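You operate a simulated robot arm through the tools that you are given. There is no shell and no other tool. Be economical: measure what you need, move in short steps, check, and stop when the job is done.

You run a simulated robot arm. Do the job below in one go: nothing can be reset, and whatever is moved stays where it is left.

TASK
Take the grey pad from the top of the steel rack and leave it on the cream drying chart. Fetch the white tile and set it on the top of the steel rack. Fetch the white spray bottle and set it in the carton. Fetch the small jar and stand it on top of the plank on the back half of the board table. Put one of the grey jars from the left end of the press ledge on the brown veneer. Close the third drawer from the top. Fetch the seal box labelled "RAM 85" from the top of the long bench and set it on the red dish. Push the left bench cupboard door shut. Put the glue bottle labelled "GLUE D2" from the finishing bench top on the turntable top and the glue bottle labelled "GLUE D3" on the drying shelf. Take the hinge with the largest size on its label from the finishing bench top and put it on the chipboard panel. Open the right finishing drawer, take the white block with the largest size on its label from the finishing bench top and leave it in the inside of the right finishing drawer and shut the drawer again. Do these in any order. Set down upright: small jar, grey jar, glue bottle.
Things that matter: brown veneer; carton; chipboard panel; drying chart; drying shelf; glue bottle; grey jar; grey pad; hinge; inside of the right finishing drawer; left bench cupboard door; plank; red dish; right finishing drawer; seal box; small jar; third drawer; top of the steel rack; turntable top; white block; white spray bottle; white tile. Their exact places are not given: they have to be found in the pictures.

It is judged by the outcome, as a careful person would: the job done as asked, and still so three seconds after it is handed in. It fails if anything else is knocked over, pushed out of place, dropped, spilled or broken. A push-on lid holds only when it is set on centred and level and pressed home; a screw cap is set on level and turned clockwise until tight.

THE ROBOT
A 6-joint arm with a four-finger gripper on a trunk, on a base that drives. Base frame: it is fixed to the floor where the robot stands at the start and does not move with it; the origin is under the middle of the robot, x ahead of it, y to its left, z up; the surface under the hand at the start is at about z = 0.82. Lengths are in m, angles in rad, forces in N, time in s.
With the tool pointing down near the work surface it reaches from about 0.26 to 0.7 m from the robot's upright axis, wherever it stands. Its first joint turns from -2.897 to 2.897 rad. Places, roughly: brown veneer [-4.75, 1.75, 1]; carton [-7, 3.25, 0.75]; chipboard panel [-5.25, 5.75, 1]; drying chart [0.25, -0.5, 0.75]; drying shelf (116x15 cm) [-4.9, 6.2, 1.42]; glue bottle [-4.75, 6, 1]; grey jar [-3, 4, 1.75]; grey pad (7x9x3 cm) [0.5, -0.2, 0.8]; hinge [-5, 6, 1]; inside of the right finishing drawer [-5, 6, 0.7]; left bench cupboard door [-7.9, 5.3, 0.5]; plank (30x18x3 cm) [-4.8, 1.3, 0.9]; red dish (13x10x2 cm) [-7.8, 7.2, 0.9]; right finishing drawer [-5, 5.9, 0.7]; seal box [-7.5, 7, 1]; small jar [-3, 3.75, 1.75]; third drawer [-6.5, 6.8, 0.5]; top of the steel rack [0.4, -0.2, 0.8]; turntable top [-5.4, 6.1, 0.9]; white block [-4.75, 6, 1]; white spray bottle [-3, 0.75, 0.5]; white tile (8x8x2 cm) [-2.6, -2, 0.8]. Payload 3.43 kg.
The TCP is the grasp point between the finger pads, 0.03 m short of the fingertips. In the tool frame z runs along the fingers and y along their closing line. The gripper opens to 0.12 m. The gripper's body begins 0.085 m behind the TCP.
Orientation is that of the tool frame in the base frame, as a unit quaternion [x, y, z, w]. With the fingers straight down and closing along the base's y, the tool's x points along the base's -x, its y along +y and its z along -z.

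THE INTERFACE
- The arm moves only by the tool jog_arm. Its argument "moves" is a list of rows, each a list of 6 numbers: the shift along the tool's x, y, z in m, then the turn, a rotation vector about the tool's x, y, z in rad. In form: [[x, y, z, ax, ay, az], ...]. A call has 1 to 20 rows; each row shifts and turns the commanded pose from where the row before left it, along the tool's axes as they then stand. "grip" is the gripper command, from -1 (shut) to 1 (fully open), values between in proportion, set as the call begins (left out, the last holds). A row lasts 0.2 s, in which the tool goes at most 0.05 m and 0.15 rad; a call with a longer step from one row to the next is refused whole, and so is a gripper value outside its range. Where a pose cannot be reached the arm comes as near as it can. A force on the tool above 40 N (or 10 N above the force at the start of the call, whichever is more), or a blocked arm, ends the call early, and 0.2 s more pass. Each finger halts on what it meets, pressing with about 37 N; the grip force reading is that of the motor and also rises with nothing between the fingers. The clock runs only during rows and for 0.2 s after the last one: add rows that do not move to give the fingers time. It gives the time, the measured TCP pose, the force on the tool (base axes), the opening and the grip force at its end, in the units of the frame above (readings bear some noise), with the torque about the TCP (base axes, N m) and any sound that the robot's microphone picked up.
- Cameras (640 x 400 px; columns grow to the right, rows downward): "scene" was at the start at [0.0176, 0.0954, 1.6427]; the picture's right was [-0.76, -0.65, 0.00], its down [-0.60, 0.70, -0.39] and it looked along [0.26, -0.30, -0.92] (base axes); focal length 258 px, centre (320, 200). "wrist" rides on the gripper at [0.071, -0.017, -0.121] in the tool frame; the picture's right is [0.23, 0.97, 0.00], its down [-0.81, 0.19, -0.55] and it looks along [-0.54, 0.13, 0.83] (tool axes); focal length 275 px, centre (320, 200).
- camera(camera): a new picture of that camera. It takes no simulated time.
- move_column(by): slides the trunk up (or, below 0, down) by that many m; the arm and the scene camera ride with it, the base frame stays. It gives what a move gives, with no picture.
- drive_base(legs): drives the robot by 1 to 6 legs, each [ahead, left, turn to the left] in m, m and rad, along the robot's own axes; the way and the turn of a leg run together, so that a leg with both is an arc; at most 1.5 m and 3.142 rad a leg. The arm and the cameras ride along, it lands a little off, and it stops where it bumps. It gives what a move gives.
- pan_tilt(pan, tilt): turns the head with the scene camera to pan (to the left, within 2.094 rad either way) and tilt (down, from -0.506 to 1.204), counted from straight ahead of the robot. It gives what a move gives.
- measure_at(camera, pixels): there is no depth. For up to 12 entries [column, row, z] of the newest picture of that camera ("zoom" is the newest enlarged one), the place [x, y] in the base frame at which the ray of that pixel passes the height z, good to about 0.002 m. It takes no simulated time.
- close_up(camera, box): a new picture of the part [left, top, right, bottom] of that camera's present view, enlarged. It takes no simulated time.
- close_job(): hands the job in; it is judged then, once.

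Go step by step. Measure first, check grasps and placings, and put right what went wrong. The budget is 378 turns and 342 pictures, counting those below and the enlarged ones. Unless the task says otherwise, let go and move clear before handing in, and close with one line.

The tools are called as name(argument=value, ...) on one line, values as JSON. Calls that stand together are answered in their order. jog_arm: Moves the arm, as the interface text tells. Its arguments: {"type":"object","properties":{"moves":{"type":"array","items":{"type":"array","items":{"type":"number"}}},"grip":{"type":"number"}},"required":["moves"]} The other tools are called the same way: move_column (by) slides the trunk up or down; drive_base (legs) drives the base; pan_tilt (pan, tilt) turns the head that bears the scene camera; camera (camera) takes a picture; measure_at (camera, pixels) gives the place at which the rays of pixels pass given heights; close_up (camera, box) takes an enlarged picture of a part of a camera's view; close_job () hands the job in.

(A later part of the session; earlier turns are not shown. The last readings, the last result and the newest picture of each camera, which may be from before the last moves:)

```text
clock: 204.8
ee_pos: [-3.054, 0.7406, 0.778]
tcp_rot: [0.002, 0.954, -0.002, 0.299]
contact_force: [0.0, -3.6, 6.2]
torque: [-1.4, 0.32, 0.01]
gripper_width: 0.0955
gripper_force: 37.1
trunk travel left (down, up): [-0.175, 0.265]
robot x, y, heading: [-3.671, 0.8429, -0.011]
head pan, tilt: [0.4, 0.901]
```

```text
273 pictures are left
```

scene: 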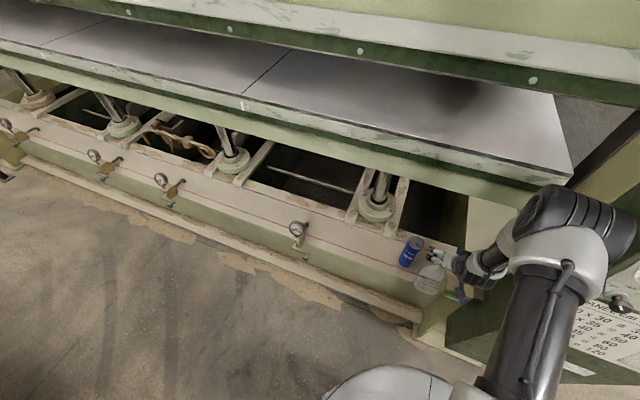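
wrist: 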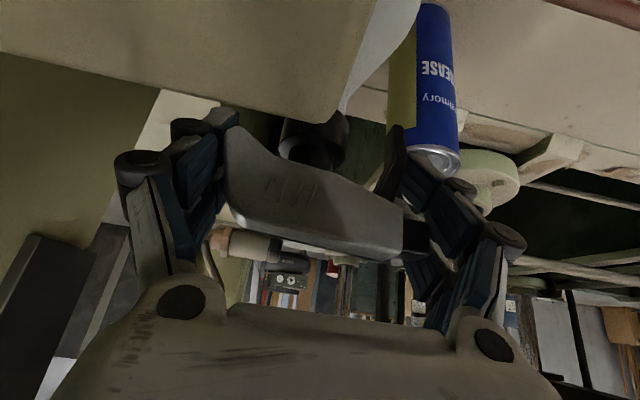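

jog_arm(moves=[[-0.0057, 0, -0.0082, 0, 0, 0], [-0.0114, 0, -0.0164, 0, 0, 0], [-0.0171, 0, -0.0246, 0, 0, 0], [-0.0171, 0, -0.0246, 0, 0, 0], [0, 0, 0, 0, 0, 0]])

camera(camera="wrist")

camera(camera="scene")

```text
clock: 206.0
ee_pos: [-3.054, 0.7408, 0.8653]
tcp_rot: [0.002, 0.954, 0.0, 0.299]
contact_force: [1.0, -0.3, -3.9]
torque: [0.0, -0.08, -0.02]
gripper_width: 0.0955
gripper_force: 37.0
trunk travel left (down, up): [-0.175, 0.265]
robot x, y, heading: [-3.6779, 0.8371, -0.012]
head pan, tilt: [0.4, 0.901]
```

```text
272 pictures are left
```

wrist: 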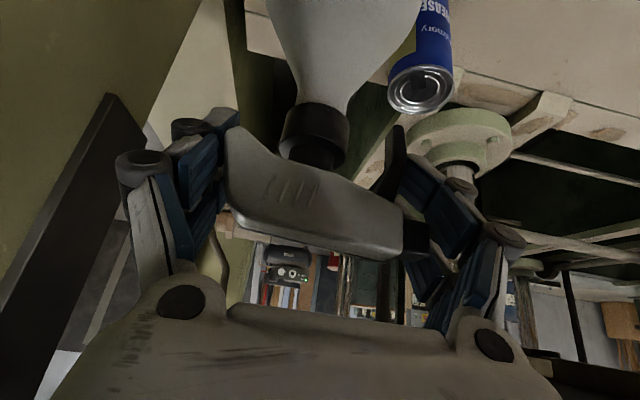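

```text
271 pictures are left
```

scene: 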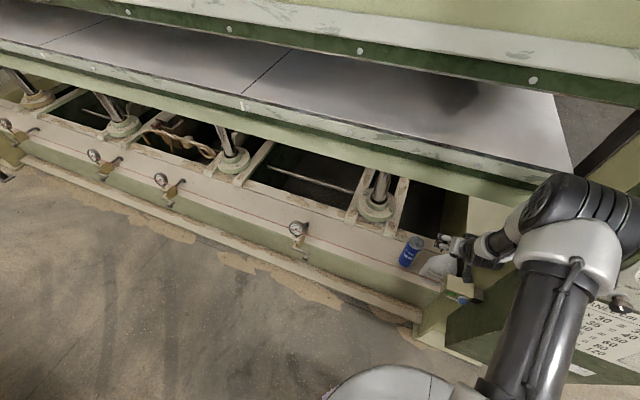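

jog_arm(moves=[[-0.0228, 0, -0.0329, 0, 0, 0], [-0.0146, 0, -0.0386, 0, 0, 0], [-0.0146, 0, -0.0386, 0, 0, 0], [-0.0146, 0, -0.0386, 0, 0, 0], [-0.0228, 0, -0.0329, 0, 0, 0], [-0.0114, 0, -0.0164, 0, 0, 0], [0, 0, 0, 0, 0, 0]])

camera(camera="wrist")

camera(camera="scene")

```text
clock: 207.6
ee_pos: [-3.0827, 0.7424, 1.0866]
tcp_rot: [0.003, 0.955, -0.002, 0.298]
contact_force: [0.2, -0.5, -4.1]
torque: [0.02, -0.01, -0.01]
gripper_width: 0.0953
gripper_force: 37.0
trunk travel left (down, up): [-0.175, 0.265]
robot x, y, heading: [-3.6769, 0.8391, -0.007]
head pan, tilt: [0.4, 0.901]
```

```text
270 pictures are left
```

wrist: 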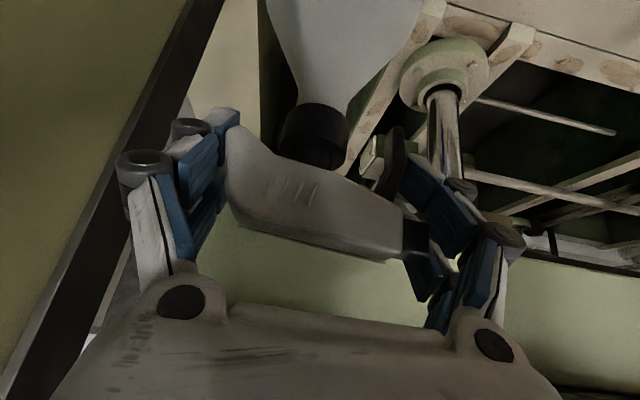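

```text
269 pictures are left
```

scene: 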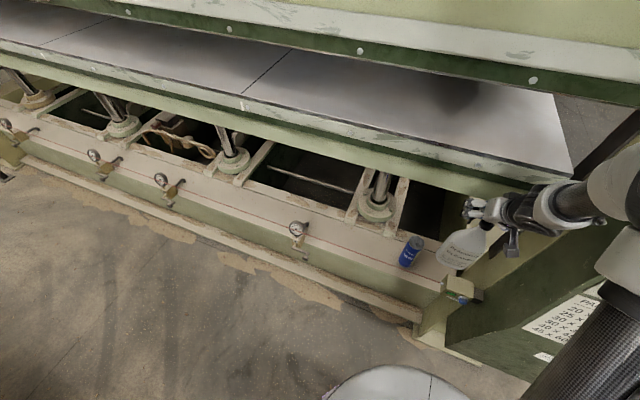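

Clear of the wire. Pull back toward the robot.

jog_arm(moves=[[0.0329, 0, -0.0228, 0, 0, 0], [0.0329, 0, -0.0228, 0, 0, 0], [0.0329, 0, -0.0228, 0, 0, 0], [0.0329, 0, -0.0228, 0, 0, 0], [0.0329, 0, -0.0228, 0, 0, 0], [0.0329, 0, -0.0228, 0, 0, 0], [0, 0, 0, 0, 0, 0]])

drive_base(legs=[[0, 0, 1.58], [-1.3, 0, 0], [0, 0, 1.57]])

pan_tilt(pan=-0.7, tilt=0.35)

camera(camera="scene")

pan_tilt(pan=0.1, tilt=0.35)

camera(camera="scene")

```text
clock: 209.2
ee_pos: [-3.2702, 0.7153, 1.0943]
tcp_rot: [0.003, 0.955, -0.001, 0.296]
contact_force: [0.3, -0.2, -4.8]
torque: [0.01, -0.01, -0.02]
gripper_width: 0.0953
gripper_force: 36.8
out of reach, approached as far as the arm can: row 5, 6
trunk travel left (down, up): [-0.175, 0.265]
robot x, y, heading: [-3.6797, 0.8405, -0.009]
head pan, tilt: [0.4, 0.901]
```

```text
clock: 223.3
ee_pos: [-4.0613, -0.3359, 1.0963]
tcp_rot: [0.955, 0.001, -0.296, 0.001]
contact_force: [0.1, 0.2, -4.6]
torque: [-0.01, 0.04, 0.03]
gripper_width: 0.0952
gripper_force: 36.7
trunk travel left (down, up): [-0.175, 0.265]
robot x, y, heading: [-3.6566, -0.4563, 3.135]
head pan, tilt: [0.4, 0.901]
```

```text
clock: 224.7
ee_pos: [-4.062, -0.3345, 1.0939]
tcp_rot: [0.955, 0.001, -0.297, 0.0]
contact_force: [1.1, -0.5, -5.0]
torque: [0.02, 0.04, 0.02]
gripper_width: 0.0955
gripper_force: 37.0
trunk travel left (down, up): [-0.175, 0.265]
robot x, y, heading: [-3.6542, -0.4597, 3.135]
head pan, tilt: [-0.7, 0.351]
```

```text
268 pictures are left
```

scene: 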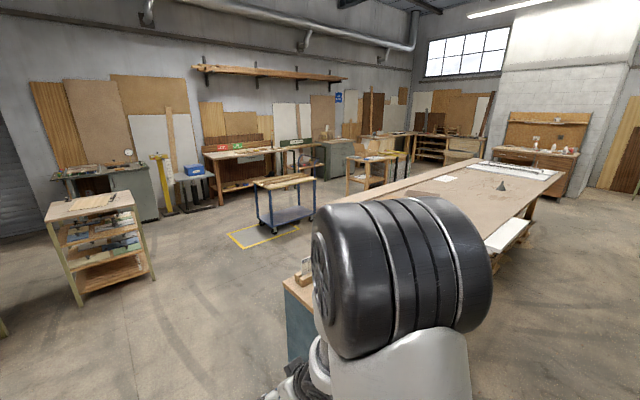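

```text
clock: 225.8
ee_pos: [-4.0598, -0.3357, 1.0956]
tcp_rot: [0.955, 0.001, -0.297, 0.0]
contact_force: [0.5, 0.3, -3.7]
torque: [-0.03, 0.05, 0.0]
gripper_width: 0.0954
gripper_force: 36.6
trunk travel left (down, up): [-0.175, 0.265]
robot x, y, heading: [-3.6543, -0.4582, 3.138]
head pan, tilt: [0.099, 0.351]
```

```text
267 pictures are left
```

scene: 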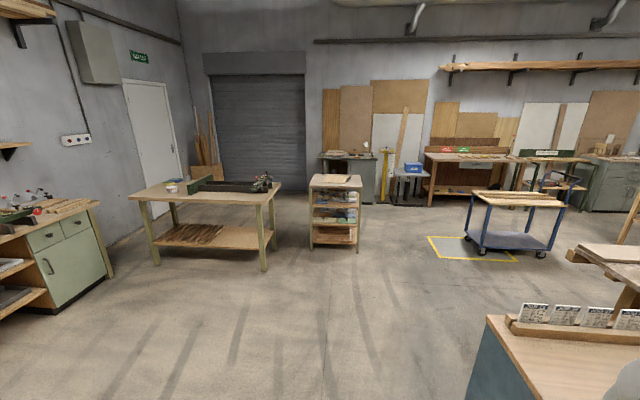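

measure_at(camera="scene", pixels=[[541, 256, 0], [467, 238, 0], [484, 253, 0], [480, 392, 0], [487, 318, 0.88], [357, 250, 0], [625, 240, 0], [575, 255, 0.85]])

```text
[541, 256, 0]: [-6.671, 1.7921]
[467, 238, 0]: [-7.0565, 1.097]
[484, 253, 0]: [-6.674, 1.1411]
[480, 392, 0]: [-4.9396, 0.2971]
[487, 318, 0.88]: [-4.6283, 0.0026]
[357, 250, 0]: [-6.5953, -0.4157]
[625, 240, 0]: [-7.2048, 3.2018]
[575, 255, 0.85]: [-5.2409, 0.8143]
```

Corridor between the blue cart and board table is x≈-5.3…-6.65. Drive west then north along x≈-5.95.

drive_base(legs=[[1.2, 0, 0], [1.1, 0, 0], [0, 0, -1.57], [1.5, 0, 0], [0.9, 0, 0]])

pan_tilt(pan=0.7, tilt=0.5)

camera(camera="scene")

pan_tilt(pan=-1.6, tilt=0.7)

camera(camera="scene")

```text
clock: 252.2
ee_pos: [-5.8492, 2.3193, 1.0941]
tcp_rot: [0.679, -0.672, -0.211, -0.207]
contact_force: [-0.1, -0.1, -3.5]
torque: [0.03, 0.0, -0.02]
gripper_width: 0.095
gripper_force: 37.0
trunk travel left (down, up): [-0.175, 0.265]
robot x, y, heading: [-5.9682, 1.9098, 1.574]
head pan, tilt: [0.099, 0.351]
```

```text
clock: 253.2
ee_pos: [-5.8488, 2.3186, 1.0946]
tcp_rot: [0.679, -0.672, -0.211, -0.208]
contact_force: [-1.1, 1.1, -3.8]
torque: [-0.01, 0.02, -0.01]
gripper_width: 0.0949
gripper_force: 36.5
trunk travel left (down, up): [-0.175, 0.265]
robot x, y, heading: [-5.9665, 1.9105, 1.576]
head pan, tilt: [0.7, 0.499]
```

```text
266 pictures are left
```

scene: 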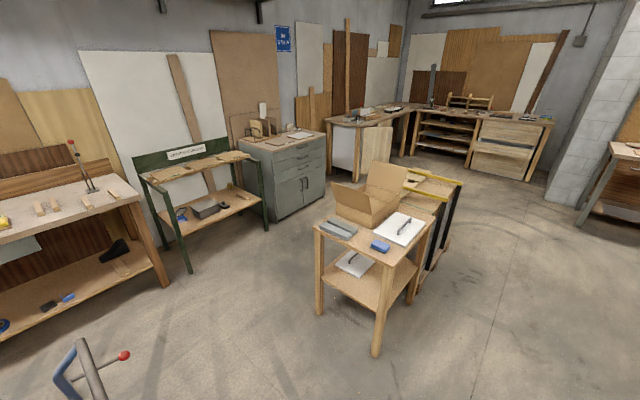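

```text
clock: 255.3
ee_pos: [-5.8492, 2.3182, 1.0948]
tcp_rot: [0.679, -0.671, -0.212, -0.208]
contact_force: [0.3, 0.4, -4.7]
torque: [0.01, 0.02, -0.01]
gripper_width: 0.095
gripper_force: 36.9
trunk travel left (down, up): [-0.175, 0.265]
robot x, y, heading: [-5.9671, 1.91, 1.573]
head pan, tilt: [-1.6, 0.7]
```

```text
265 pictures are left
```

scene: 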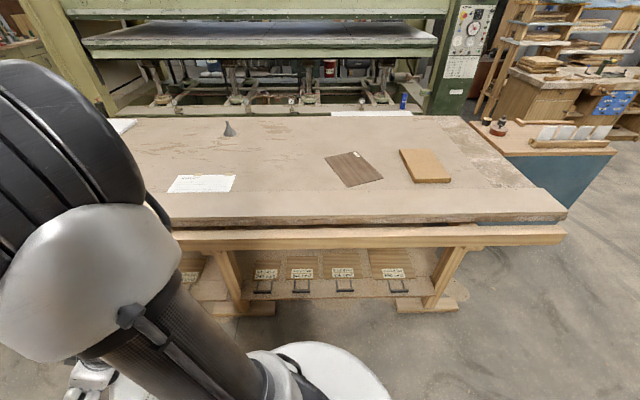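

pan_tilt(pan=0.7, tilt=0.5)

close_up(camera="scene", box=[290, 140, 480, 260])

camera(camera="scene")

measure_at(camera="scene", pixels=[[313, 228, 0.8], [381, 262, 0.8], [434, 195, 0.8], [376, 230, 0.8], [335, 212, 0.8], [376, 203, 0.95], [398, 200, 0.95], [376, 355, 0], [333, 184, 0.95], [367, 161, 1.05]])

```text
clock: 257.5
ee_pos: [-5.8502, 2.3196, 1.0963]
tcp_rot: [0.679, -0.672, -0.211, -0.208]
contact_force: [1.4, -0.8, -4.2]
torque: [0.03, 0.0, 0.02]
gripper_width: 0.0949
gripper_force: 36.8
trunk travel left (down, up): [-0.175, 0.265]
robot x, y, heading: [-5.9682, 1.9127, 1.573]
head pan, tilt: [0.7, 0.499]
```

```text
3.33 times, centred on (385, 200) of scene
```

zoom: 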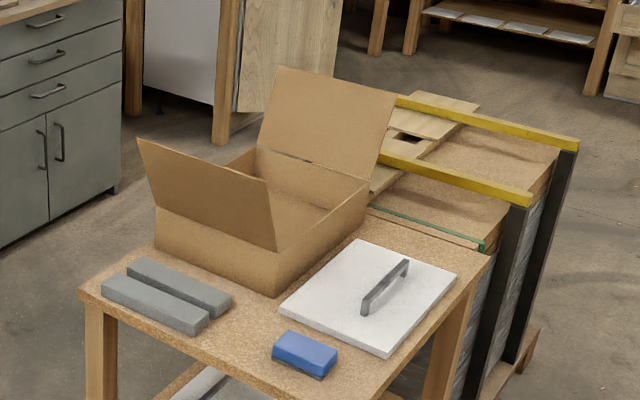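

```text
263 pictures are left
```

scene: 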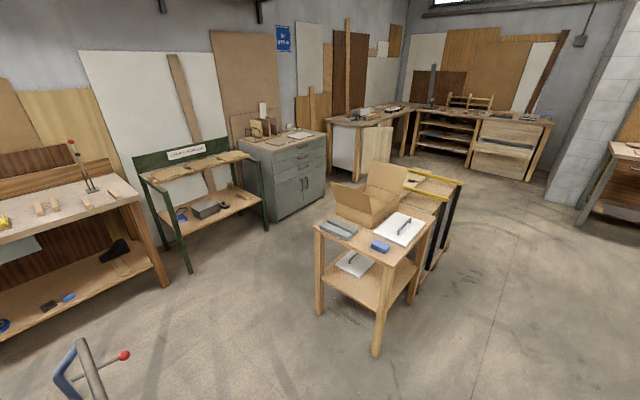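

```text
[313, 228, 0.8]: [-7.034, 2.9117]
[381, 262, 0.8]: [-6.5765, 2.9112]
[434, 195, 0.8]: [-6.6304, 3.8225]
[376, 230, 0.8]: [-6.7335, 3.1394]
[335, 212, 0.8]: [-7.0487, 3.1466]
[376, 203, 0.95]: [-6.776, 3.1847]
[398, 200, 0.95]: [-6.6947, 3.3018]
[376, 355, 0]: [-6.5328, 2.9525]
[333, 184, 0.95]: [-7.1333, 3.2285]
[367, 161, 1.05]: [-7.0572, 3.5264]
```

The carton on the small table has front/back flaps; approaching from its west side is clear. Raise the column, spin to heading 0, and back into position.

move_column(by=0.22)

drive_base(legs=[[0.47, 0, 0], [0, 0, -1.573], [-1.5, 0, 0]])

pan_tilt(pan=0.8, tilt=0.8)

camera(camera="scene")

pan_tilt(pan=1.9, tilt=0.6)

camera(camera="scene")

```text
clock: 259.8
ee_pos: [-5.8509, 2.3191, 1.3156]
tcp_rot: [0.679, -0.672, -0.211, -0.208]
contact_force: [0.6, -0.2, -5.0]
torque: [0.03, 0.05, 0.01]
gripper_width: 0.095
gripper_force: 37.3
trunk travel left (down, up): [-0.395, 0.045]
robot x, y, heading: [-5.9701, 1.9117, 1.581]
head pan, tilt: [0.7, 0.499]
```

```text
clock: 273.5
ee_pos: [-7.0681, 2.2559, 1.3147]
tcp_rot: [-0.002, 0.955, 0.002, 0.296]
contact_force: [0.0, -0.3, -3.6]
torque: [-0.03, -0.05, -0.02]
gripper_width: 0.0947
gripper_force: 37.1
trunk travel left (down, up): [-0.395, 0.045]
robot x, y, heading: [-7.4761, 2.379, 0.001]
head pan, tilt: [0.7, 0.499]
```

```text
clock: 274.3
ee_pos: [-7.0682, 2.2562, 1.3145]
tcp_rot: [-0.002, 0.955, 0.002, 0.297]
contact_force: [-0.3, -0.5, -4.3]
torque: [-0.01, -0.03, -0.01]
gripper_width: 0.0949
gripper_force: 37.2
trunk travel left (down, up): [-0.395, 0.045]
robot x, y, heading: [-7.4713, 2.3751, 0.004]
head pan, tilt: [0.799, 0.799]
```

```text
262 pictures are left
```

scene: 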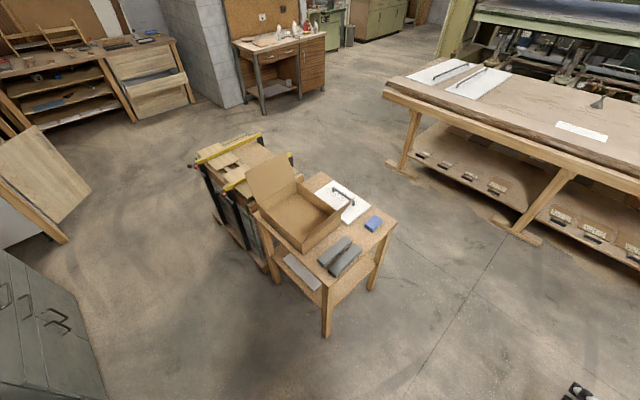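

```text
clock: 275.6
ee_pos: [-7.0691, 2.2562, 1.3152]
tcp_rot: [-0.001, 0.955, 0.001, 0.296]
contact_force: [0.2, 0.4, -3.7]
torque: [0.04, -0.01, 0.02]
gripper_width: 0.0948
gripper_force: 36.9
trunk travel left (down, up): [-0.395, 0.045]
robot x, y, heading: [-7.472, 2.3729, -0.005]
head pan, tilt: [1.901, 0.6]
```

```text
261 pictures are left
```

scene: 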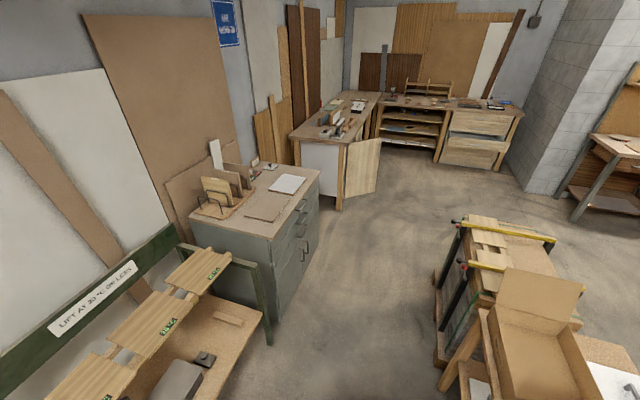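

measure_at(camera="scene", pixels=[[268, 345, 0], [263, 258, 0.85], [300, 330, 0], [436, 385, 0], [480, 318, 0.8], [493, 358, 0.93], [566, 335, 0.93], [597, 388, 0.93], [352, 225, 0]])

pan_tilt(pan=0.8, tilt=0.8)

camera(camera="scene")

measure_at(camera="scene", pixels=[[328, 335, 0], [278, 280, 0], [325, 280, 0.8], [397, 221, 0.8], [255, 207, 0.8], [304, 252, 0.8], [263, 208, 0.8], [304, 236, 0.9], [260, 197, 0.9], [349, 211, 0.9], [300, 180, 0.9], [304, 215, 0.82]])

```text
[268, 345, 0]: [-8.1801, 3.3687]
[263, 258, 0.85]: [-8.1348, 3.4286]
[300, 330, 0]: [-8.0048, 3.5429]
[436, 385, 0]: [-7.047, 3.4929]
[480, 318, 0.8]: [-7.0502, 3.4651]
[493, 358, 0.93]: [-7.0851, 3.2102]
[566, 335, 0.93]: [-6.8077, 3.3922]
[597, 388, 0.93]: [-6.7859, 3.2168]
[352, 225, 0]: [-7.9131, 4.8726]
```

```text
clock: 276.9
ee_pos: [-7.0684, 2.2565, 1.3152]
tcp_rot: [-0.002, 0.955, 0.001, 0.296]
contact_force: [0.6, -0.1, -4.8]
torque: [-0.02, 0.0, 0.01]
gripper_width: 0.0948
gripper_force: 37.1
trunk travel left (down, up): [-0.395, 0.045]
robot x, y, heading: [-7.4704, 2.3778, -0.005]
head pan, tilt: [0.799, 0.799]
```

```text
260 pictures are left
```

scene: 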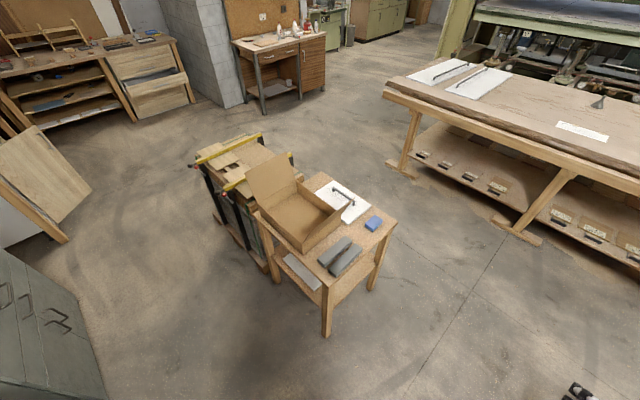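

```text
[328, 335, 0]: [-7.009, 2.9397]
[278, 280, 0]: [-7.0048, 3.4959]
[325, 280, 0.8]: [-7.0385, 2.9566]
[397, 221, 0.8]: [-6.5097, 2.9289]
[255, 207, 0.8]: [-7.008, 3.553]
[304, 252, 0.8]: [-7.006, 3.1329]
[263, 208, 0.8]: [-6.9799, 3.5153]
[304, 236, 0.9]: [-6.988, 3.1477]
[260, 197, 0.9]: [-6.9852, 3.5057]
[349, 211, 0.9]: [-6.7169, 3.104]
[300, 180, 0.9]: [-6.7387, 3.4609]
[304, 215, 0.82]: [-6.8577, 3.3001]
```

Carton interior spans x -7.0…-6.72, y 3.13…3.48. Drive alongside it.

drive_base(legs=[[-0.1, 0.5, 0], [0, 0.53, 0]])

pan_tilt(pan=0.3, tilt=1.0)

camera(camera="scene")

camera(camera="wrist")

```text
clock: 282.6
ee_pos: [-7.1694, 3.2848, 1.3143]
tcp_rot: [-0.001, 0.955, 0.0, 0.296]
contact_force: [0.6, -0.2, -4.1]
torque: [0.03, -0.02, -0.01]
gripper_width: 0.0944
gripper_force: 37.0
trunk travel left (down, up): [-0.395, 0.045]
robot x, y, heading: [-7.575, 3.4001, -0.002]
head pan, tilt: [0.799, 0.799]
```

```text
clock: 283.5
ee_pos: [-7.1688, 3.2831, 1.3154]
tcp_rot: [-0.001, 0.955, 0.001, 0.296]
contact_force: [0.6, -0.1, -4.3]
torque: [0.01, -0.01, 0.04]
gripper_width: 0.0949
gripper_force: 37.2
trunk travel left (down, up): [-0.395, 0.045]
robot x, y, heading: [-7.5773, 3.4065, -0.005]
head pan, tilt: [0.3, 1.0]
```

```text
259 pictures are left
```

scene: 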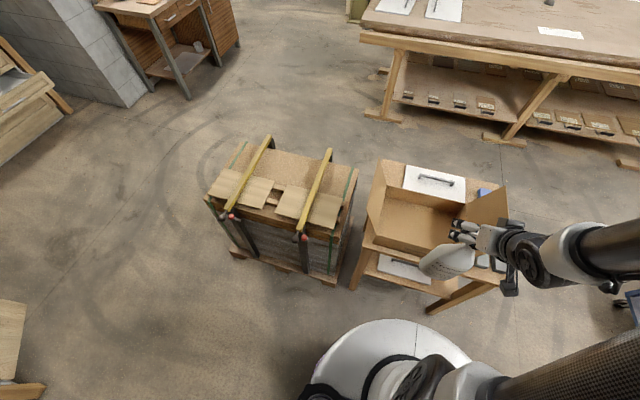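

```text
258 pictures are left
```

wrist: 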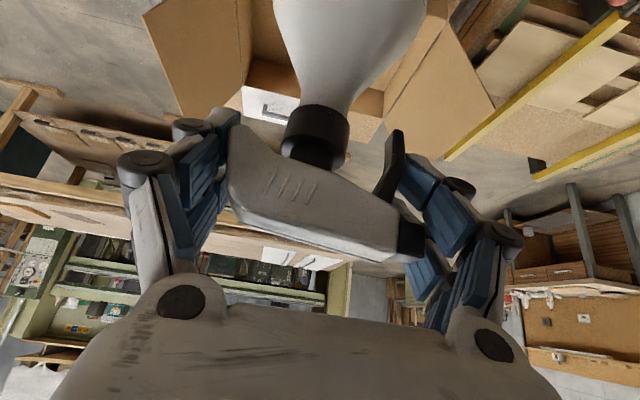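

drive_base(legs=[[0.2, 0.015, 0]])

jog_arm(moves=[[-0.0329, 0, 0.0228, 0, 0, 0], [-0.0329, 0, 0.0228, 0, 0, 0], [-0.0246, 0, 0.0171, 0, 0, 0], [0, 0, 0, 0, 0, 0]])

camera(camera="scene")

camera(camera="wrist")

```text
clock: 285.1
ee_pos: [-6.9708, 3.2982, 1.3153]
tcp_rot: [-0.001, 0.955, 0.001, 0.297]
contact_force: [-0.4, 0.0, -3.5]
torque: [0.0, 0.01, 0.01]
gripper_width: 0.0946
gripper_force: 36.8
trunk travel left (down, up): [-0.395, 0.045]
robot x, y, heading: [-7.3751, 3.4201, 0.001]
head pan, tilt: [0.3, 1.0]
```

```text
clock: 286.1
ee_pos: [-6.8616, 3.3001, 1.314]
tcp_rot: [-0.002, 0.955, 0.001, 0.296]
contact_force: [-0.4, -0.7, -3.9]
torque: [-0.04, -0.06, 0.01]
gripper_width: 0.0948
gripper_force: 37.1
trunk travel left (down, up): [-0.395, 0.045]
robot x, y, heading: [-7.3771, 3.4204, 0.0]
head pan, tilt: [0.3, 1.0]
```

```text
257 pictures are left
```

scene: 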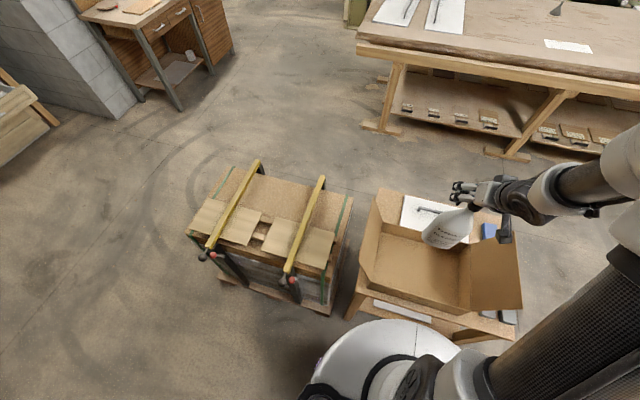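

```text
256 pictures are left
```

wrist: 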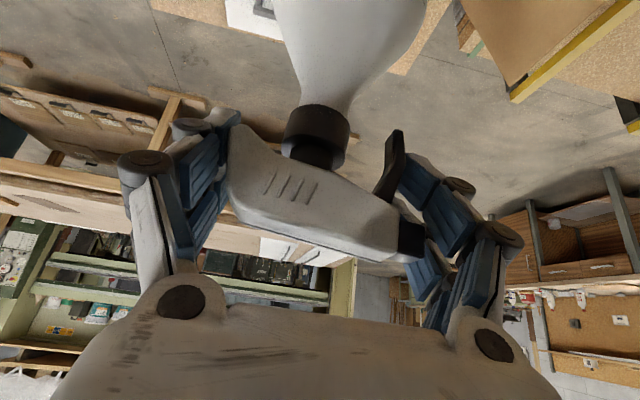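

measure_at(camera="scene", pixels=[[366, 285, 0.82], [468, 312, 0.82], [360, 262, 0.91], [470, 292, 0.91], [380, 222, 0.91], [472, 245, 0.91], [440, 245, 1.05]])

```text
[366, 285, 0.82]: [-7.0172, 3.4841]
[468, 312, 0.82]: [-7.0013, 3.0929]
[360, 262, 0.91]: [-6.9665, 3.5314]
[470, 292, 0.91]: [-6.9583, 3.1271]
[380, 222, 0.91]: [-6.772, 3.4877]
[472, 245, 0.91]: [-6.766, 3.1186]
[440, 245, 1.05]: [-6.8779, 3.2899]
```

Bottle is centred over the carton. Lower.

jog_arm(moves=[[0.0228, 0, 0.0329, 0, 0, 0], [0.0228, 0, 0.0329, 0, 0, 0], [0.0228, 0, 0.0329, 0, 0, 0], [0.0228, 0, 0.0329, 0, 0, 0], [0.0228, 0, 0.0329, 0, 0, 0], [0.0057, 0, 0.0082, 0, 0, 0], [0, 0, 0, 0, 0, 0]])

camera(camera="scene")

```text
clock: 287.7
ee_pos: [-6.8607, 3.2987, 1.1055]
tcp_rot: [0.0, 0.955, 0.0, 0.297]
contact_force: [0.0, 0.1, -4.0]
torque: [-0.02, -0.02, 0.0]
gripper_width: 0.0947
gripper_force: 37.0
trunk travel left (down, up): [-0.395, 0.045]
robot x, y, heading: [-7.3733, 3.421, 0.002]
head pan, tilt: [0.3, 1.0]
```

```text
255 pictures are left
```

scene: 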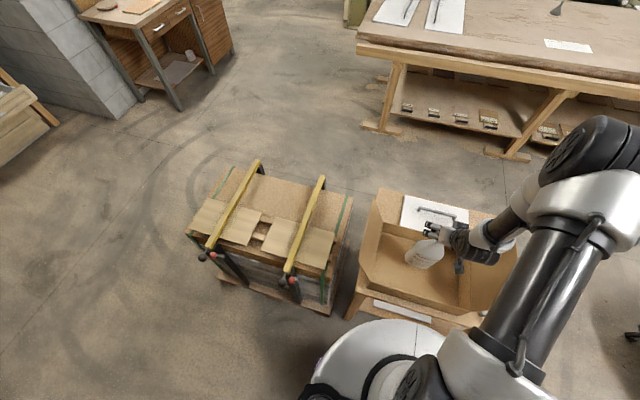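

jog_arm(moves=[[0.0057, 0, 0.0082, 0, 0, 0], [0.0046, 0, 0.0066, 0, 0, 0], [0.0029, 0, 0.0041, 0, 0, 0], [0, 0, 0, 0, 0, 0]])

```text
clock: 288.7
ee_pos: [-6.8617, 3.299, 1.0811]
tcp_rot: [-0.001, 0.955, 0.0, 0.297]
contact_force: [0.1, 0.0, -3.3]
torque: [-0.03, -0.05, 0.01]
gripper_width: 0.0945
gripper_force: 37.2
trunk travel left (down, up): [-0.395, 0.045]
robot x, y, heading: [-7.374, 3.4147, -0.002]
head pan, tilt: [0.3, 1.0]
```

jog_arm(moves=[[0.0029, 0, 0.0041, 0, 0, 0], [0.0029, 0, 0.0041, 0, 0, 0], [0.0029, 0, 0.0041, 0, 0, 0], [0, 0, 0, 0, 0, 0]])

```text
clock: 289.7
ee_pos: [-6.8622, 3.2994, 1.0664]
tcp_rot: [-0.001, 0.955, 0.0, 0.296]
contact_force: [-0.5, 0.5, 2.6]
torque: [-0.07, 0.46, -0.06]
gripper_width: 0.0946
gripper_force: 37.4
trunk travel left (down, up): [-0.395, 0.045]
robot x, y, heading: [-7.376, 3.4206, 0.0]
head pan, tilt: [0.3, 1.0]
```

Touchdown. Release and retreat along the tool axis.

jog_arm(moves=[[0, 0, 0, 0, 0, 0], [0, 0, 0, 0, 0, 0], [0, 0, 0, 0, 0, 0], [0, 0, 0, 0, 0, 0], [0, 0, -0.02, 0, 0, 0], [0, 0, -0.04, 0, 0, 0], [0, 0, -0.04, 0, 0, 0], [0, 0, -0.04, 0, 0, 0], [0, 0, -0.04, 0, 0, 0], [0, 0, -0.04, 0, 0, 0], [0, 0, 0, 0, 0, 0]], grip=1)

camera(camera="scene")

camera(camera="wrist")

```text
clock: 292.1
ee_pos: [-6.9746, 3.2905, 1.2451]
tcp_rot: [-0.002, 0.955, 0.002, 0.296]
contact_force: [0.7, 0.0, -0.6]
torque: [0.01, 0.01, 0.01]
gripper_width: 0.12
gripper_force: 0.1
out of reach, approached as far as the arm can: row 10
trunk travel left (down, up): [-0.395, 0.045]
robot x, y, heading: [-7.3777, 3.4193, 0.0]
head pan, tilt: [0.3, 1.0]
```

```text
254 pictures are left
```

scene: 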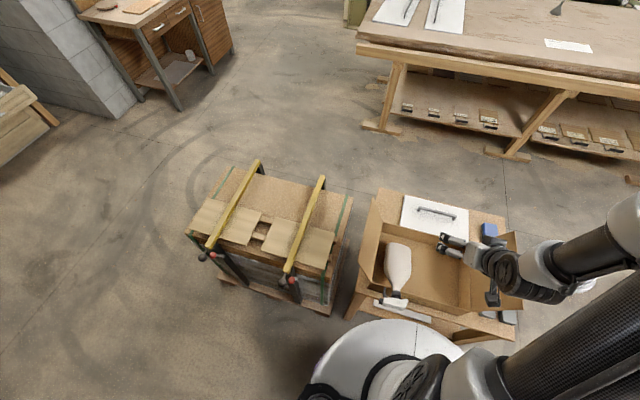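

```text
253 pictures are left
```

wrist: 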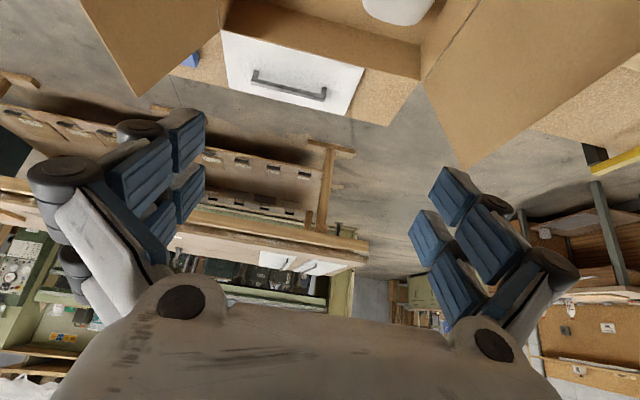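

The bottle appears tipped inside the carton toward the west wall. Close-up.

close_up(camera="scene", box=[340, 190, 540, 350])

measure_at(camera="scene", pixels=[[398, 255, 0.85], [393, 298, 0.9], [393, 298, 0.95], [380, 298, 0.92], [407, 300, 0.92], [398, 285, 0.9]])

```text
2.50 times, centred on (440, 270) of scene
```

zoom: 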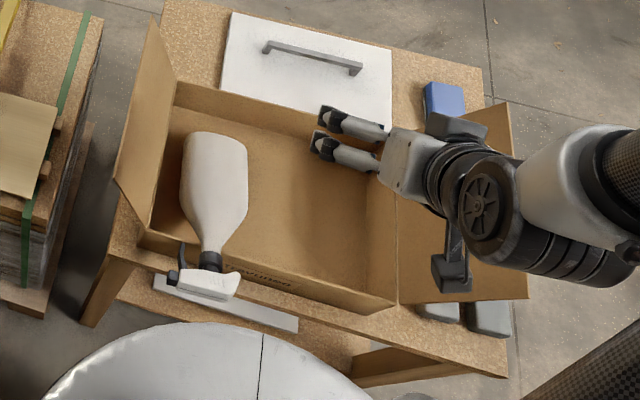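

```text
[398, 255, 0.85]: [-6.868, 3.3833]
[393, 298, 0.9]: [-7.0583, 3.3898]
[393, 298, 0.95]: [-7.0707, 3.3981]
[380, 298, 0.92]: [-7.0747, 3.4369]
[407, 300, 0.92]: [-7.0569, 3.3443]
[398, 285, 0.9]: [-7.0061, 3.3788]
```

The bottle leans with its neck over the west wall (head ≈(-7.06,3.39)); I need to re-place it lying fully inside. First unpitch the tool and look from above.

jog_arm(moves=[[0, 0, 0, 0, 0.12, 0], [0, 0, 0, 0, 0.12, 0], [0, 0, 0, 0, 0.12, 0], [0, 0, 0, 0, 0.12, 0], [0, 0, 0, 0, 0.12, 0], [0, 0, 0, 0, 0, 0]])

drive_base(legs=[[-0.13, 0.1, 0]])

camera(camera="wrist")

camera(camera="scene")

```text
clock: 293.5
ee_pos: [-6.9728, 3.3047, 1.2465]
tcp_rot: [-0.007, 0.995, 0.028, 0.099]
contact_force: [0.3, 0.0, -0.1]
torque: [-0.04, 0.01, -0.03]
gripper_width: 0.1197
gripper_force: 0.0
out of reach, approached as far as the arm can: row 3, 4, 5
trunk travel left (down, up): [-0.395, 0.045]
robot x, y, heading: [-7.3768, 3.4234, 0.001]
head pan, tilt: [0.3, 1.0]
```

```text
clock: 295.0
ee_pos: [-7.1047, 3.4036, 1.2458]
tcp_rot: [-0.006, 0.995, 0.027, 0.1]
contact_force: [-0.8, 0.5, 0.0]
torque: [-0.03, -0.04, -0.01]
gripper_width: 0.1199
gripper_force: 0.0
trunk travel left (down, up): [-0.395, 0.045]
robot x, y, heading: [-7.5078, 3.5176, -0.005]
head pan, tilt: [0.3, 1.0]
```

```text
251 pictures are left
```

wrist: 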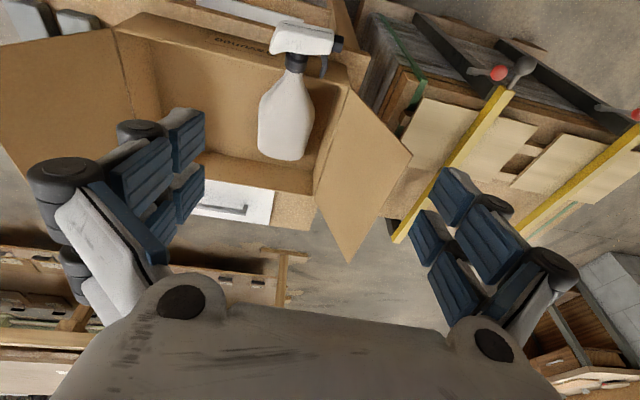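

```text
250 pictures are left
```

scene: 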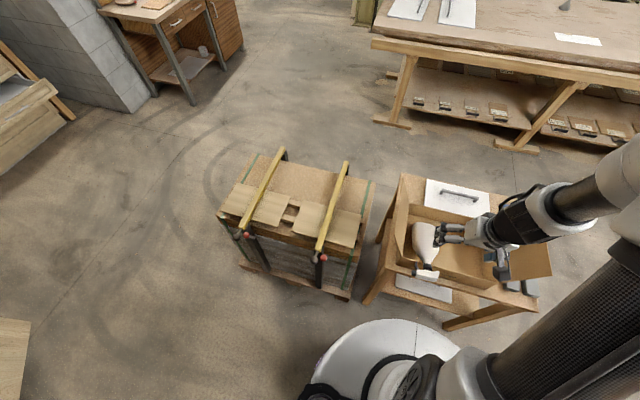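

measure_at(camera="wrist", pixels=[[303, 37, 0.95], [272, 42, 0.95], [334, 36, 0.95], [303, 37, 0.9], [297, 62, 0.93], [285, 150, 0.85], [283, 120, 0.88]])

measure_at(camera="scene", pixels=[[426, 273, 0.95], [426, 273, 0.9], [426, 240, 0.9]])

close_up(camera="wrist", box=[200, 0, 420, 180])

```text
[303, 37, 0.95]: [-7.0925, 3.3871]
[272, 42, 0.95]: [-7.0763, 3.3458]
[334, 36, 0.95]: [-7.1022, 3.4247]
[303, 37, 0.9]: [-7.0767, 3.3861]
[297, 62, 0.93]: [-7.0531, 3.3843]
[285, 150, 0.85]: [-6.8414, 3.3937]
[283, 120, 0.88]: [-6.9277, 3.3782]
```

```text
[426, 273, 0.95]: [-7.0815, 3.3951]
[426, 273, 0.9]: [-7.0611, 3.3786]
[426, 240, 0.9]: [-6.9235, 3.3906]
```

```text
2.22 times, centred on (310, 90) of wrist
```

zoom: 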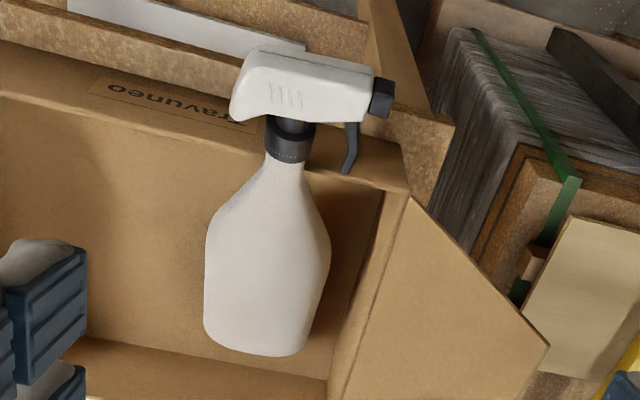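

Better plan: grip the body near its centre of mass, lift, turn 90° and lay it along y inside the carton. Moving above the body.

jog_arm(moves=[[-0.0221, -0.0033, 0.03, 0, 0, 0], [-0.0221, -0.0033, 0.03, 0, 0, 0], [-0.0221, -0.0033, 0.03, 0, 0, 0], [-0.0221, -0.0033, 0.03, 0, 0, 0], [-0.0221, -0.0033, 0.03, 0, 0, 0], [-0.0221, -0.0033, 0.02, 0, 0, 0], [0, 0, 0, 0, 0.1, 0], [0, 0, 0, 0, 0.1, 0], [0, 0, 0, 0, 0, 0]])

camera(camera="wrist")

```text
clock: 297.0
ee_pos: [-6.9488, 3.3945, 1.1019]
tcp_rot: [-0.008, 0.997, 0.042, 0.061]
contact_force: [0.5, -1.0, -0.6]
torque: [0.01, 0.01, 0.0]
gripper_width: 0.1202
gripper_force: 0.1
out of reach, approached as far as the arm can: row 7, 8
trunk travel left (down, up): [-0.395, 0.045]
robot x, y, heading: [-7.5094, 3.5207, -0.001]
head pan, tilt: [0.3, 1.0]
```

```text
248 pictures are left
```

wrist: 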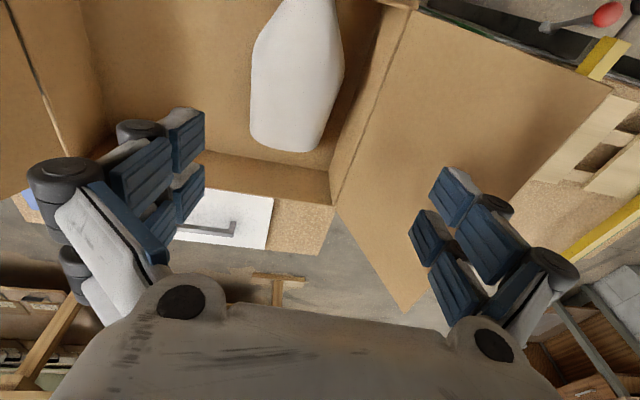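

measure_at(camera="wrist", pixels=[[252, 90, 0.87], [338, 90, 0.87], [255, 30, 0.89], [343, 50, 0.89], [285, 150, 0.85], [330, 202, 0.8], [290, 5, 0.92]])

```text
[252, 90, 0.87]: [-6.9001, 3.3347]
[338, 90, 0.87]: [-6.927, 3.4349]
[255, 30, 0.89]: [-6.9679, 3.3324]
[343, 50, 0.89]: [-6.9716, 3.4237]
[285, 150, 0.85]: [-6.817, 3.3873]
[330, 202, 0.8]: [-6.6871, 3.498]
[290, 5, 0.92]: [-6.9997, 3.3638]
```

jog_arm(moves=[[0, 0, 0, 0.084, 0, 0], [0, 0, 0, 0, 0, 0]])

```text
clock: 297.6
ee_pos: [-6.9489, 3.3949, 1.102]
tcp_rot: [-0.008, 0.997, 0.041, 0.062]
contact_force: [0.7, -0.1, -0.5]
torque: [0.04, -0.04, -0.01]
gripper_width: 0.1199
gripper_force: 0.1
out of reach, approached as far as the arm can: row 1
trunk travel left (down, up): [-0.395, 0.045]
robot x, y, heading: [-7.5084, 3.5225, -0.003]
head pan, tilt: [0.3, 1.0]
```

The wrist is at a joint limit with the trunk raised. I'll raise the arm and lower the column, then straighten the tool.

jog_arm(moves=[[0, 0, -0.045, 0, 0, 0], [0, 0, -0.045, 0, 0, 0], [0, 0, -0.045, 0, 0, 0], [0, 0, -0.045, 0, 0, 0], [0, 0, 0, 0, 0, 0]])

move_column(by=-0.22)

jog_arm(moves=[[0, 0, 0, 0.04, 0.06, 0], [0, 0, 0, 0.04, 0.06, 0], [0, 0, 0, 0, 0, 0]])

```text
clock: 298.8
ee_pos: [-6.9919, 3.3817, 1.2609]
tcp_rot: [-0.008, 0.996, 0.055, 0.073]
contact_force: [0.6, -0.8, -0.7]
torque: [-0.02, 0.04, 0.03]
gripper_width: 0.1199
gripper_force: 0.2
out of reach, approached as far as the arm can: row 2, 3, 4
trunk travel left (down, up): [-0.395, 0.045]
robot x, y, heading: [-7.5106, 3.5165, -0.002]
head pan, tilt: [0.3, 1.0]
```

```text
clock: 301.1
ee_pos: [-6.9904, 3.3821, 1.0415]
tcp_rot: [-0.009, 0.996, 0.055, 0.072]
contact_force: [0.4, -0.5, -0.1]
torque: [0.01, 0.01, -0.02]
gripper_width: 0.1199
gripper_force: 0.1
trunk travel left (down, up): [-0.175, 0.265]
robot x, y, heading: [-7.5043, 3.5167, -0.004]
head pan, tilt: [0.3, 1.0]
```

```text
clock: 301.9
ee_pos: [-6.9904, 3.3819, 1.0412]
tcp_rot: [-0.008, 0.996, 0.055, 0.072]
contact_force: [0.4, 0.2, -0.1]
torque: [0.04, -0.02, 0.0]
gripper_width: 0.1199
gripper_force: 0.1
out of reach, approached as far as the arm can: row 1, 2
trunk travel left (down, up): [-0.175, 0.265]
robot x, y, heading: [-7.5077, 3.519, -0.002]
head pan, tilt: [0.3, 1.0]
```

jog_arm(moves=[[0, 0, 0, 0, 0, 0.14], [0, 0, 0, 0, 0, 0.14], [0, 0, 0, 0, 0, 0.14], [0, 0, 0, 0, 0, 0.14], [0, 0, 0, 0, 0, 0]])

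jog_arm(moves=[[0, 0, 0, 0.0, 0.1, 0], [0, 0, 0, 0, 0, 0]])

```text
clock: 303.1
ee_pos: [-7.0032, 3.366, 1.0363]
tcp_rot: [0.265, 0.959, 0.081, 0.06]
contact_force: [-1.0, -0.1, 0.3]
torque: [-0.01, -0.02, -0.01]
gripper_width: 0.1199
gripper_force: 0.0
out of reach, approached as far as the arm can: row 4
trunk travel left (down, up): [-0.175, 0.265]
robot x, y, heading: [-7.507, 3.5208, -0.003]
head pan, tilt: [0.3, 1.0]
```

```text
clock: 303.7
ee_pos: [-7.0145, 3.3487, 1.0329]
tcp_rot: [0.257, 0.962, 0.091, 0.008]
contact_force: [-0.3, -0.7, -0.5]
torque: [0.02, -0.06, 0.01]
gripper_width: 0.1202
gripper_force: 0.0
out of reach, approached as far as the arm can: row 1
trunk travel left (down, up): [-0.175, 0.265]
robot x, y, heading: [-7.5072, 3.5177, -0.002]
head pan, tilt: [0.3, 1.0]
```

pan_tilt(pan=0.0, tilt=0.8)

camera(camera="scene")

```text
clock: 304.5
ee_pos: [-7.0141, 3.3491, 1.0321]
tcp_rot: [0.259, 0.962, 0.091, 0.01]
contact_force: [-0.3, 0.0, 0.2]
torque: [0.02, 0.01, -0.01]
gripper_width: 0.12
gripper_force: 0.1
trunk travel left (down, up): [-0.175, 0.265]
robot x, y, heading: [-7.5049, 3.5157, -0.005]
head pan, tilt: [0.0, 0.799]
```

```text
247 pictures are left
```

scene: 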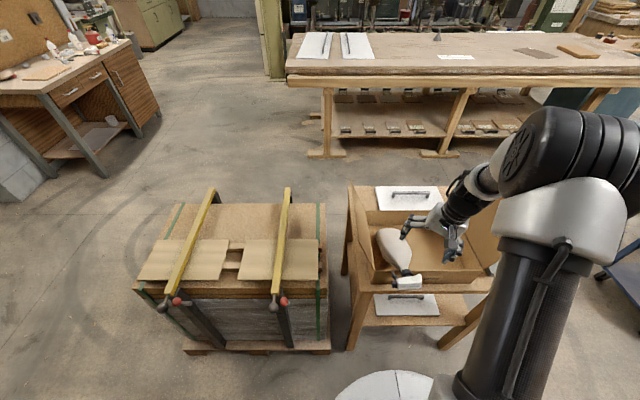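

jog_arm(moves=[[0, 0, -0.045, 0, 0, 0], [0, 0, -0.045, 0, 0, 0], [0, 0, 0, 0, 0, 0]])

drive_base(legs=[[-0.2, 0, 0]])

jog_arm(moves=[[0, 0.04, 0, 0, 0, -0.1], [0, 0.04, 0, 0, 0, -0.1], [0, 0.04, 0, 0, 0, -0.1], [0, 0.04, 0, 0, 0, -0.1], [0, 0.02, 0, 0, 0, -0.1], [0, 0, 0, 0, 0, 0]])

```text
clock: 305.3
ee_pos: [-7.0287, 3.3435, 1.1088]
tcp_rot: [0.264, 0.959, 0.104, 0.016]
contact_force: [1.0, 1.3, 0.0]
torque: [0.01, 0.02, 0.01]
gripper_width: 0.1203
gripper_force: 0.0
out of reach, approached as far as the arm can: row 1, 2
trunk travel left (down, up): [-0.175, 0.265]
robot x, y, heading: [-7.508, 3.516, -0.004]
head pan, tilt: [0.0, 0.799]
```

```text
clock: 306.9
ee_pos: [-7.2314, 3.3441, 1.1077]
tcp_rot: [0.264, 0.959, 0.105, 0.016]
contact_force: [0.1, -0.1, -0.1]
torque: [0.0, -0.04, -0.02]
gripper_width: 0.12
gripper_force: 0.1
trunk travel left (down, up): [-0.175, 0.265]
robot x, y, heading: [-7.7072, 3.5191, -0.005]
head pan, tilt: [0.0, 0.799]
```

```text
clock: 308.3
ee_pos: [-7.1688, 3.5072, 1.1434]
tcp_rot: [0.017, 0.993, 0.104, 0.044]
contact_force: [0.1, 0.0, -0.5]
torque: [0.01, 0.0, 0.0]
gripper_width: 0.1199
gripper_force: 0.0
out of reach, approached as far as the arm can: row 5
trunk travel left (down, up): [-0.175, 0.265]
robot x, y, heading: [-7.7089, 3.5216, -0.002]
head pan, tilt: [0.0, 0.799]
```

jog_arm(moves=[[0, 0, 0.03, 0.1, 0.045, 0], [0, 0, 0.03, 0.1, 0.045, 0], [0, 0, 0, 0, 0, 0]])

camera(camera="scene")

```text
clock: 309.1
ee_pos: [-7.1784, 3.5116, 1.1088]
tcp_rot: [0.018, 0.995, 0.095, 0.038]
contact_force: [0.1, -0.7, -0.7]
torque: [0.0, 0.02, 0.01]
gripper_width: 0.12
gripper_force: 0.0
out of reach, approached as far as the arm can: row 1, 2
trunk travel left (down, up): [-0.175, 0.265]
robot x, y, heading: [-7.7131, 3.5225, -0.0]
head pan, tilt: [0.0, 0.799]
```

```text
246 pictures are left
```

scene: 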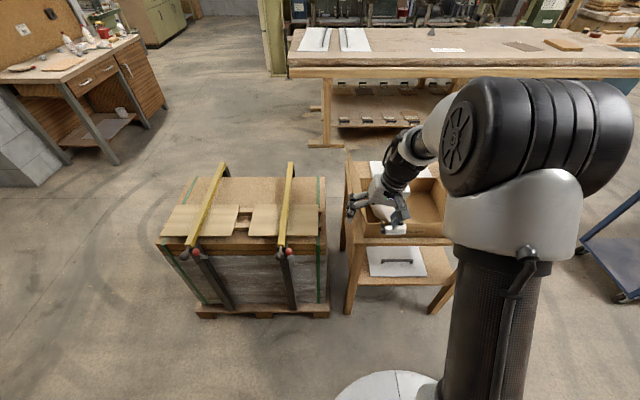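

The wrist seems wound past a singularity. I'll pitch forward through it and back again to see if it unwinds.

jog_arm(moves=[[0, 0, 0, 0, -0.12, 0], [0, 0, 0, 0, -0.12, 0], [0, 0, 0, 0, -0.12, 0], [0, 0, 0, 0, -0.12, 0], [0, 0, 0, 0, -0.12, 0], [0, 0, 0, 0, -0.12, 0], [0, 0, 0, 0, -0.12, 0], [0, 0, 0, 0, 0, 0], [0, 0, 0, 0, 0, 0]])

camera(camera="scene")

```text
clock: 311.1
ee_pos: [-7.1795, 3.5196, 1.1101]
tcp_rot: [0.05, 0.908, 0.096, 0.406]
contact_force: [-0.3, 0.6, -0.3]
torque: [0.02, 0.01, 0.03]
gripper_width: 0.1199
gripper_force: 0.0
out of reach, approached as far as the arm can: row 5
trunk travel left (down, up): [-0.175, 0.265]
robot x, y, heading: [-7.708, 3.519, -0.006]
head pan, tilt: [0.0, 0.799]
```

```text
245 pictures are left
```

scene: 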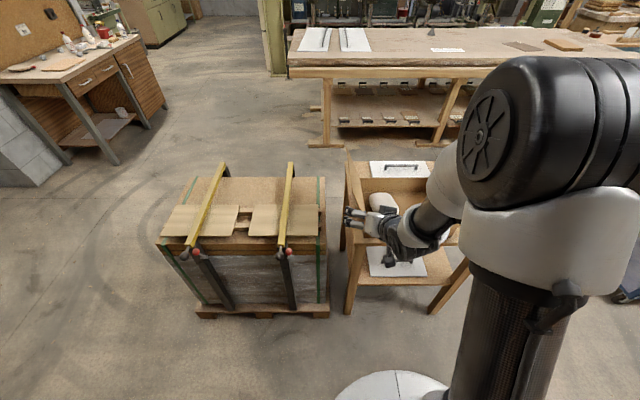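

jog_arm(moves=[[0, 0, 0, 0.07, 0, 0], [0, 0, 0, 0.07, 0, 0], [0, 0, 0, 0.07, 0, 0], [0, 0, 0, 0, 0, 0]])

jog_arm(moves=[[0, 0, 0, 0, 0.1, 0], [0, 0, 0, 0, 0.1, 0], [0, 0, 0, 0, 0.1, 0], [0, 0, 0, 0, 0.1, 0], [0, 0, 0, 0, 0.1, 0], [0, 0, 0, 0, 0.1, 0], [0, 0, 0, 0, 0.1, 0], [0, 0, 0, 0, 0.1, 0], [0, 0, 0, 0, 0, 0], [0, 0, 0, 0, 0, 0]])

```text
clock: 312.1
ee_pos: [-7.1795, 3.5172, 1.1087]
tcp_rot: [0.093, 0.913, 0.0, 0.397]
contact_force: [-0.1, 0.3, 1.0]
torque: [0.03, 0.02, -0.01]
gripper_width: 0.1202
gripper_force: 0.0
trunk travel left (down, up): [-0.175, 0.265]
robot x, y, heading: [-7.7076, 3.5183, -0.004]
head pan, tilt: [0.0, 0.799]
```

```text
clock: 314.3
ee_pos: [-7.178, 3.5214, 1.1096]
tcp_rot: [0.082, 0.995, 0.043, 0.042]
contact_force: [0.2, 0.3, -0.8]
torque: [0.0, 0.02, -0.03]
gripper_width: 0.12
gripper_force: 0.0
out of reach, approached as far as the arm can: row 3
trunk travel left (down, up): [-0.175, 0.265]
robot x, y, heading: [-7.7075, 3.5167, -0.005]
head pan, tilt: [0.0, 0.799]
```

jog_arm(moves=[[0, 0, 0, 0, 0, -0.09], [0, 0, 0, 0, 0, -0.08], [0, 0, 0, 0.08, 0.0, 0], [0, 0, 0, 0, 0.08, 0], [0, 0, 0, 0, 0, 0]])

```text
clock: 315.5
ee_pos: [-7.1794, 3.5225, 1.1093]
tcp_rot: [-0.001, 1.0, -0.002, 0.006]
contact_force: [-0.4, -0.6, 1.8]
torque: [-0.02, 0.03, -0.03]
gripper_width: 0.1201
gripper_force: 0.0
trunk travel left (down, up): [-0.175, 0.265]
robot x, y, heading: [-7.7087, 3.5137, -0.005]
head pan, tilt: [0.0, 0.799]
```

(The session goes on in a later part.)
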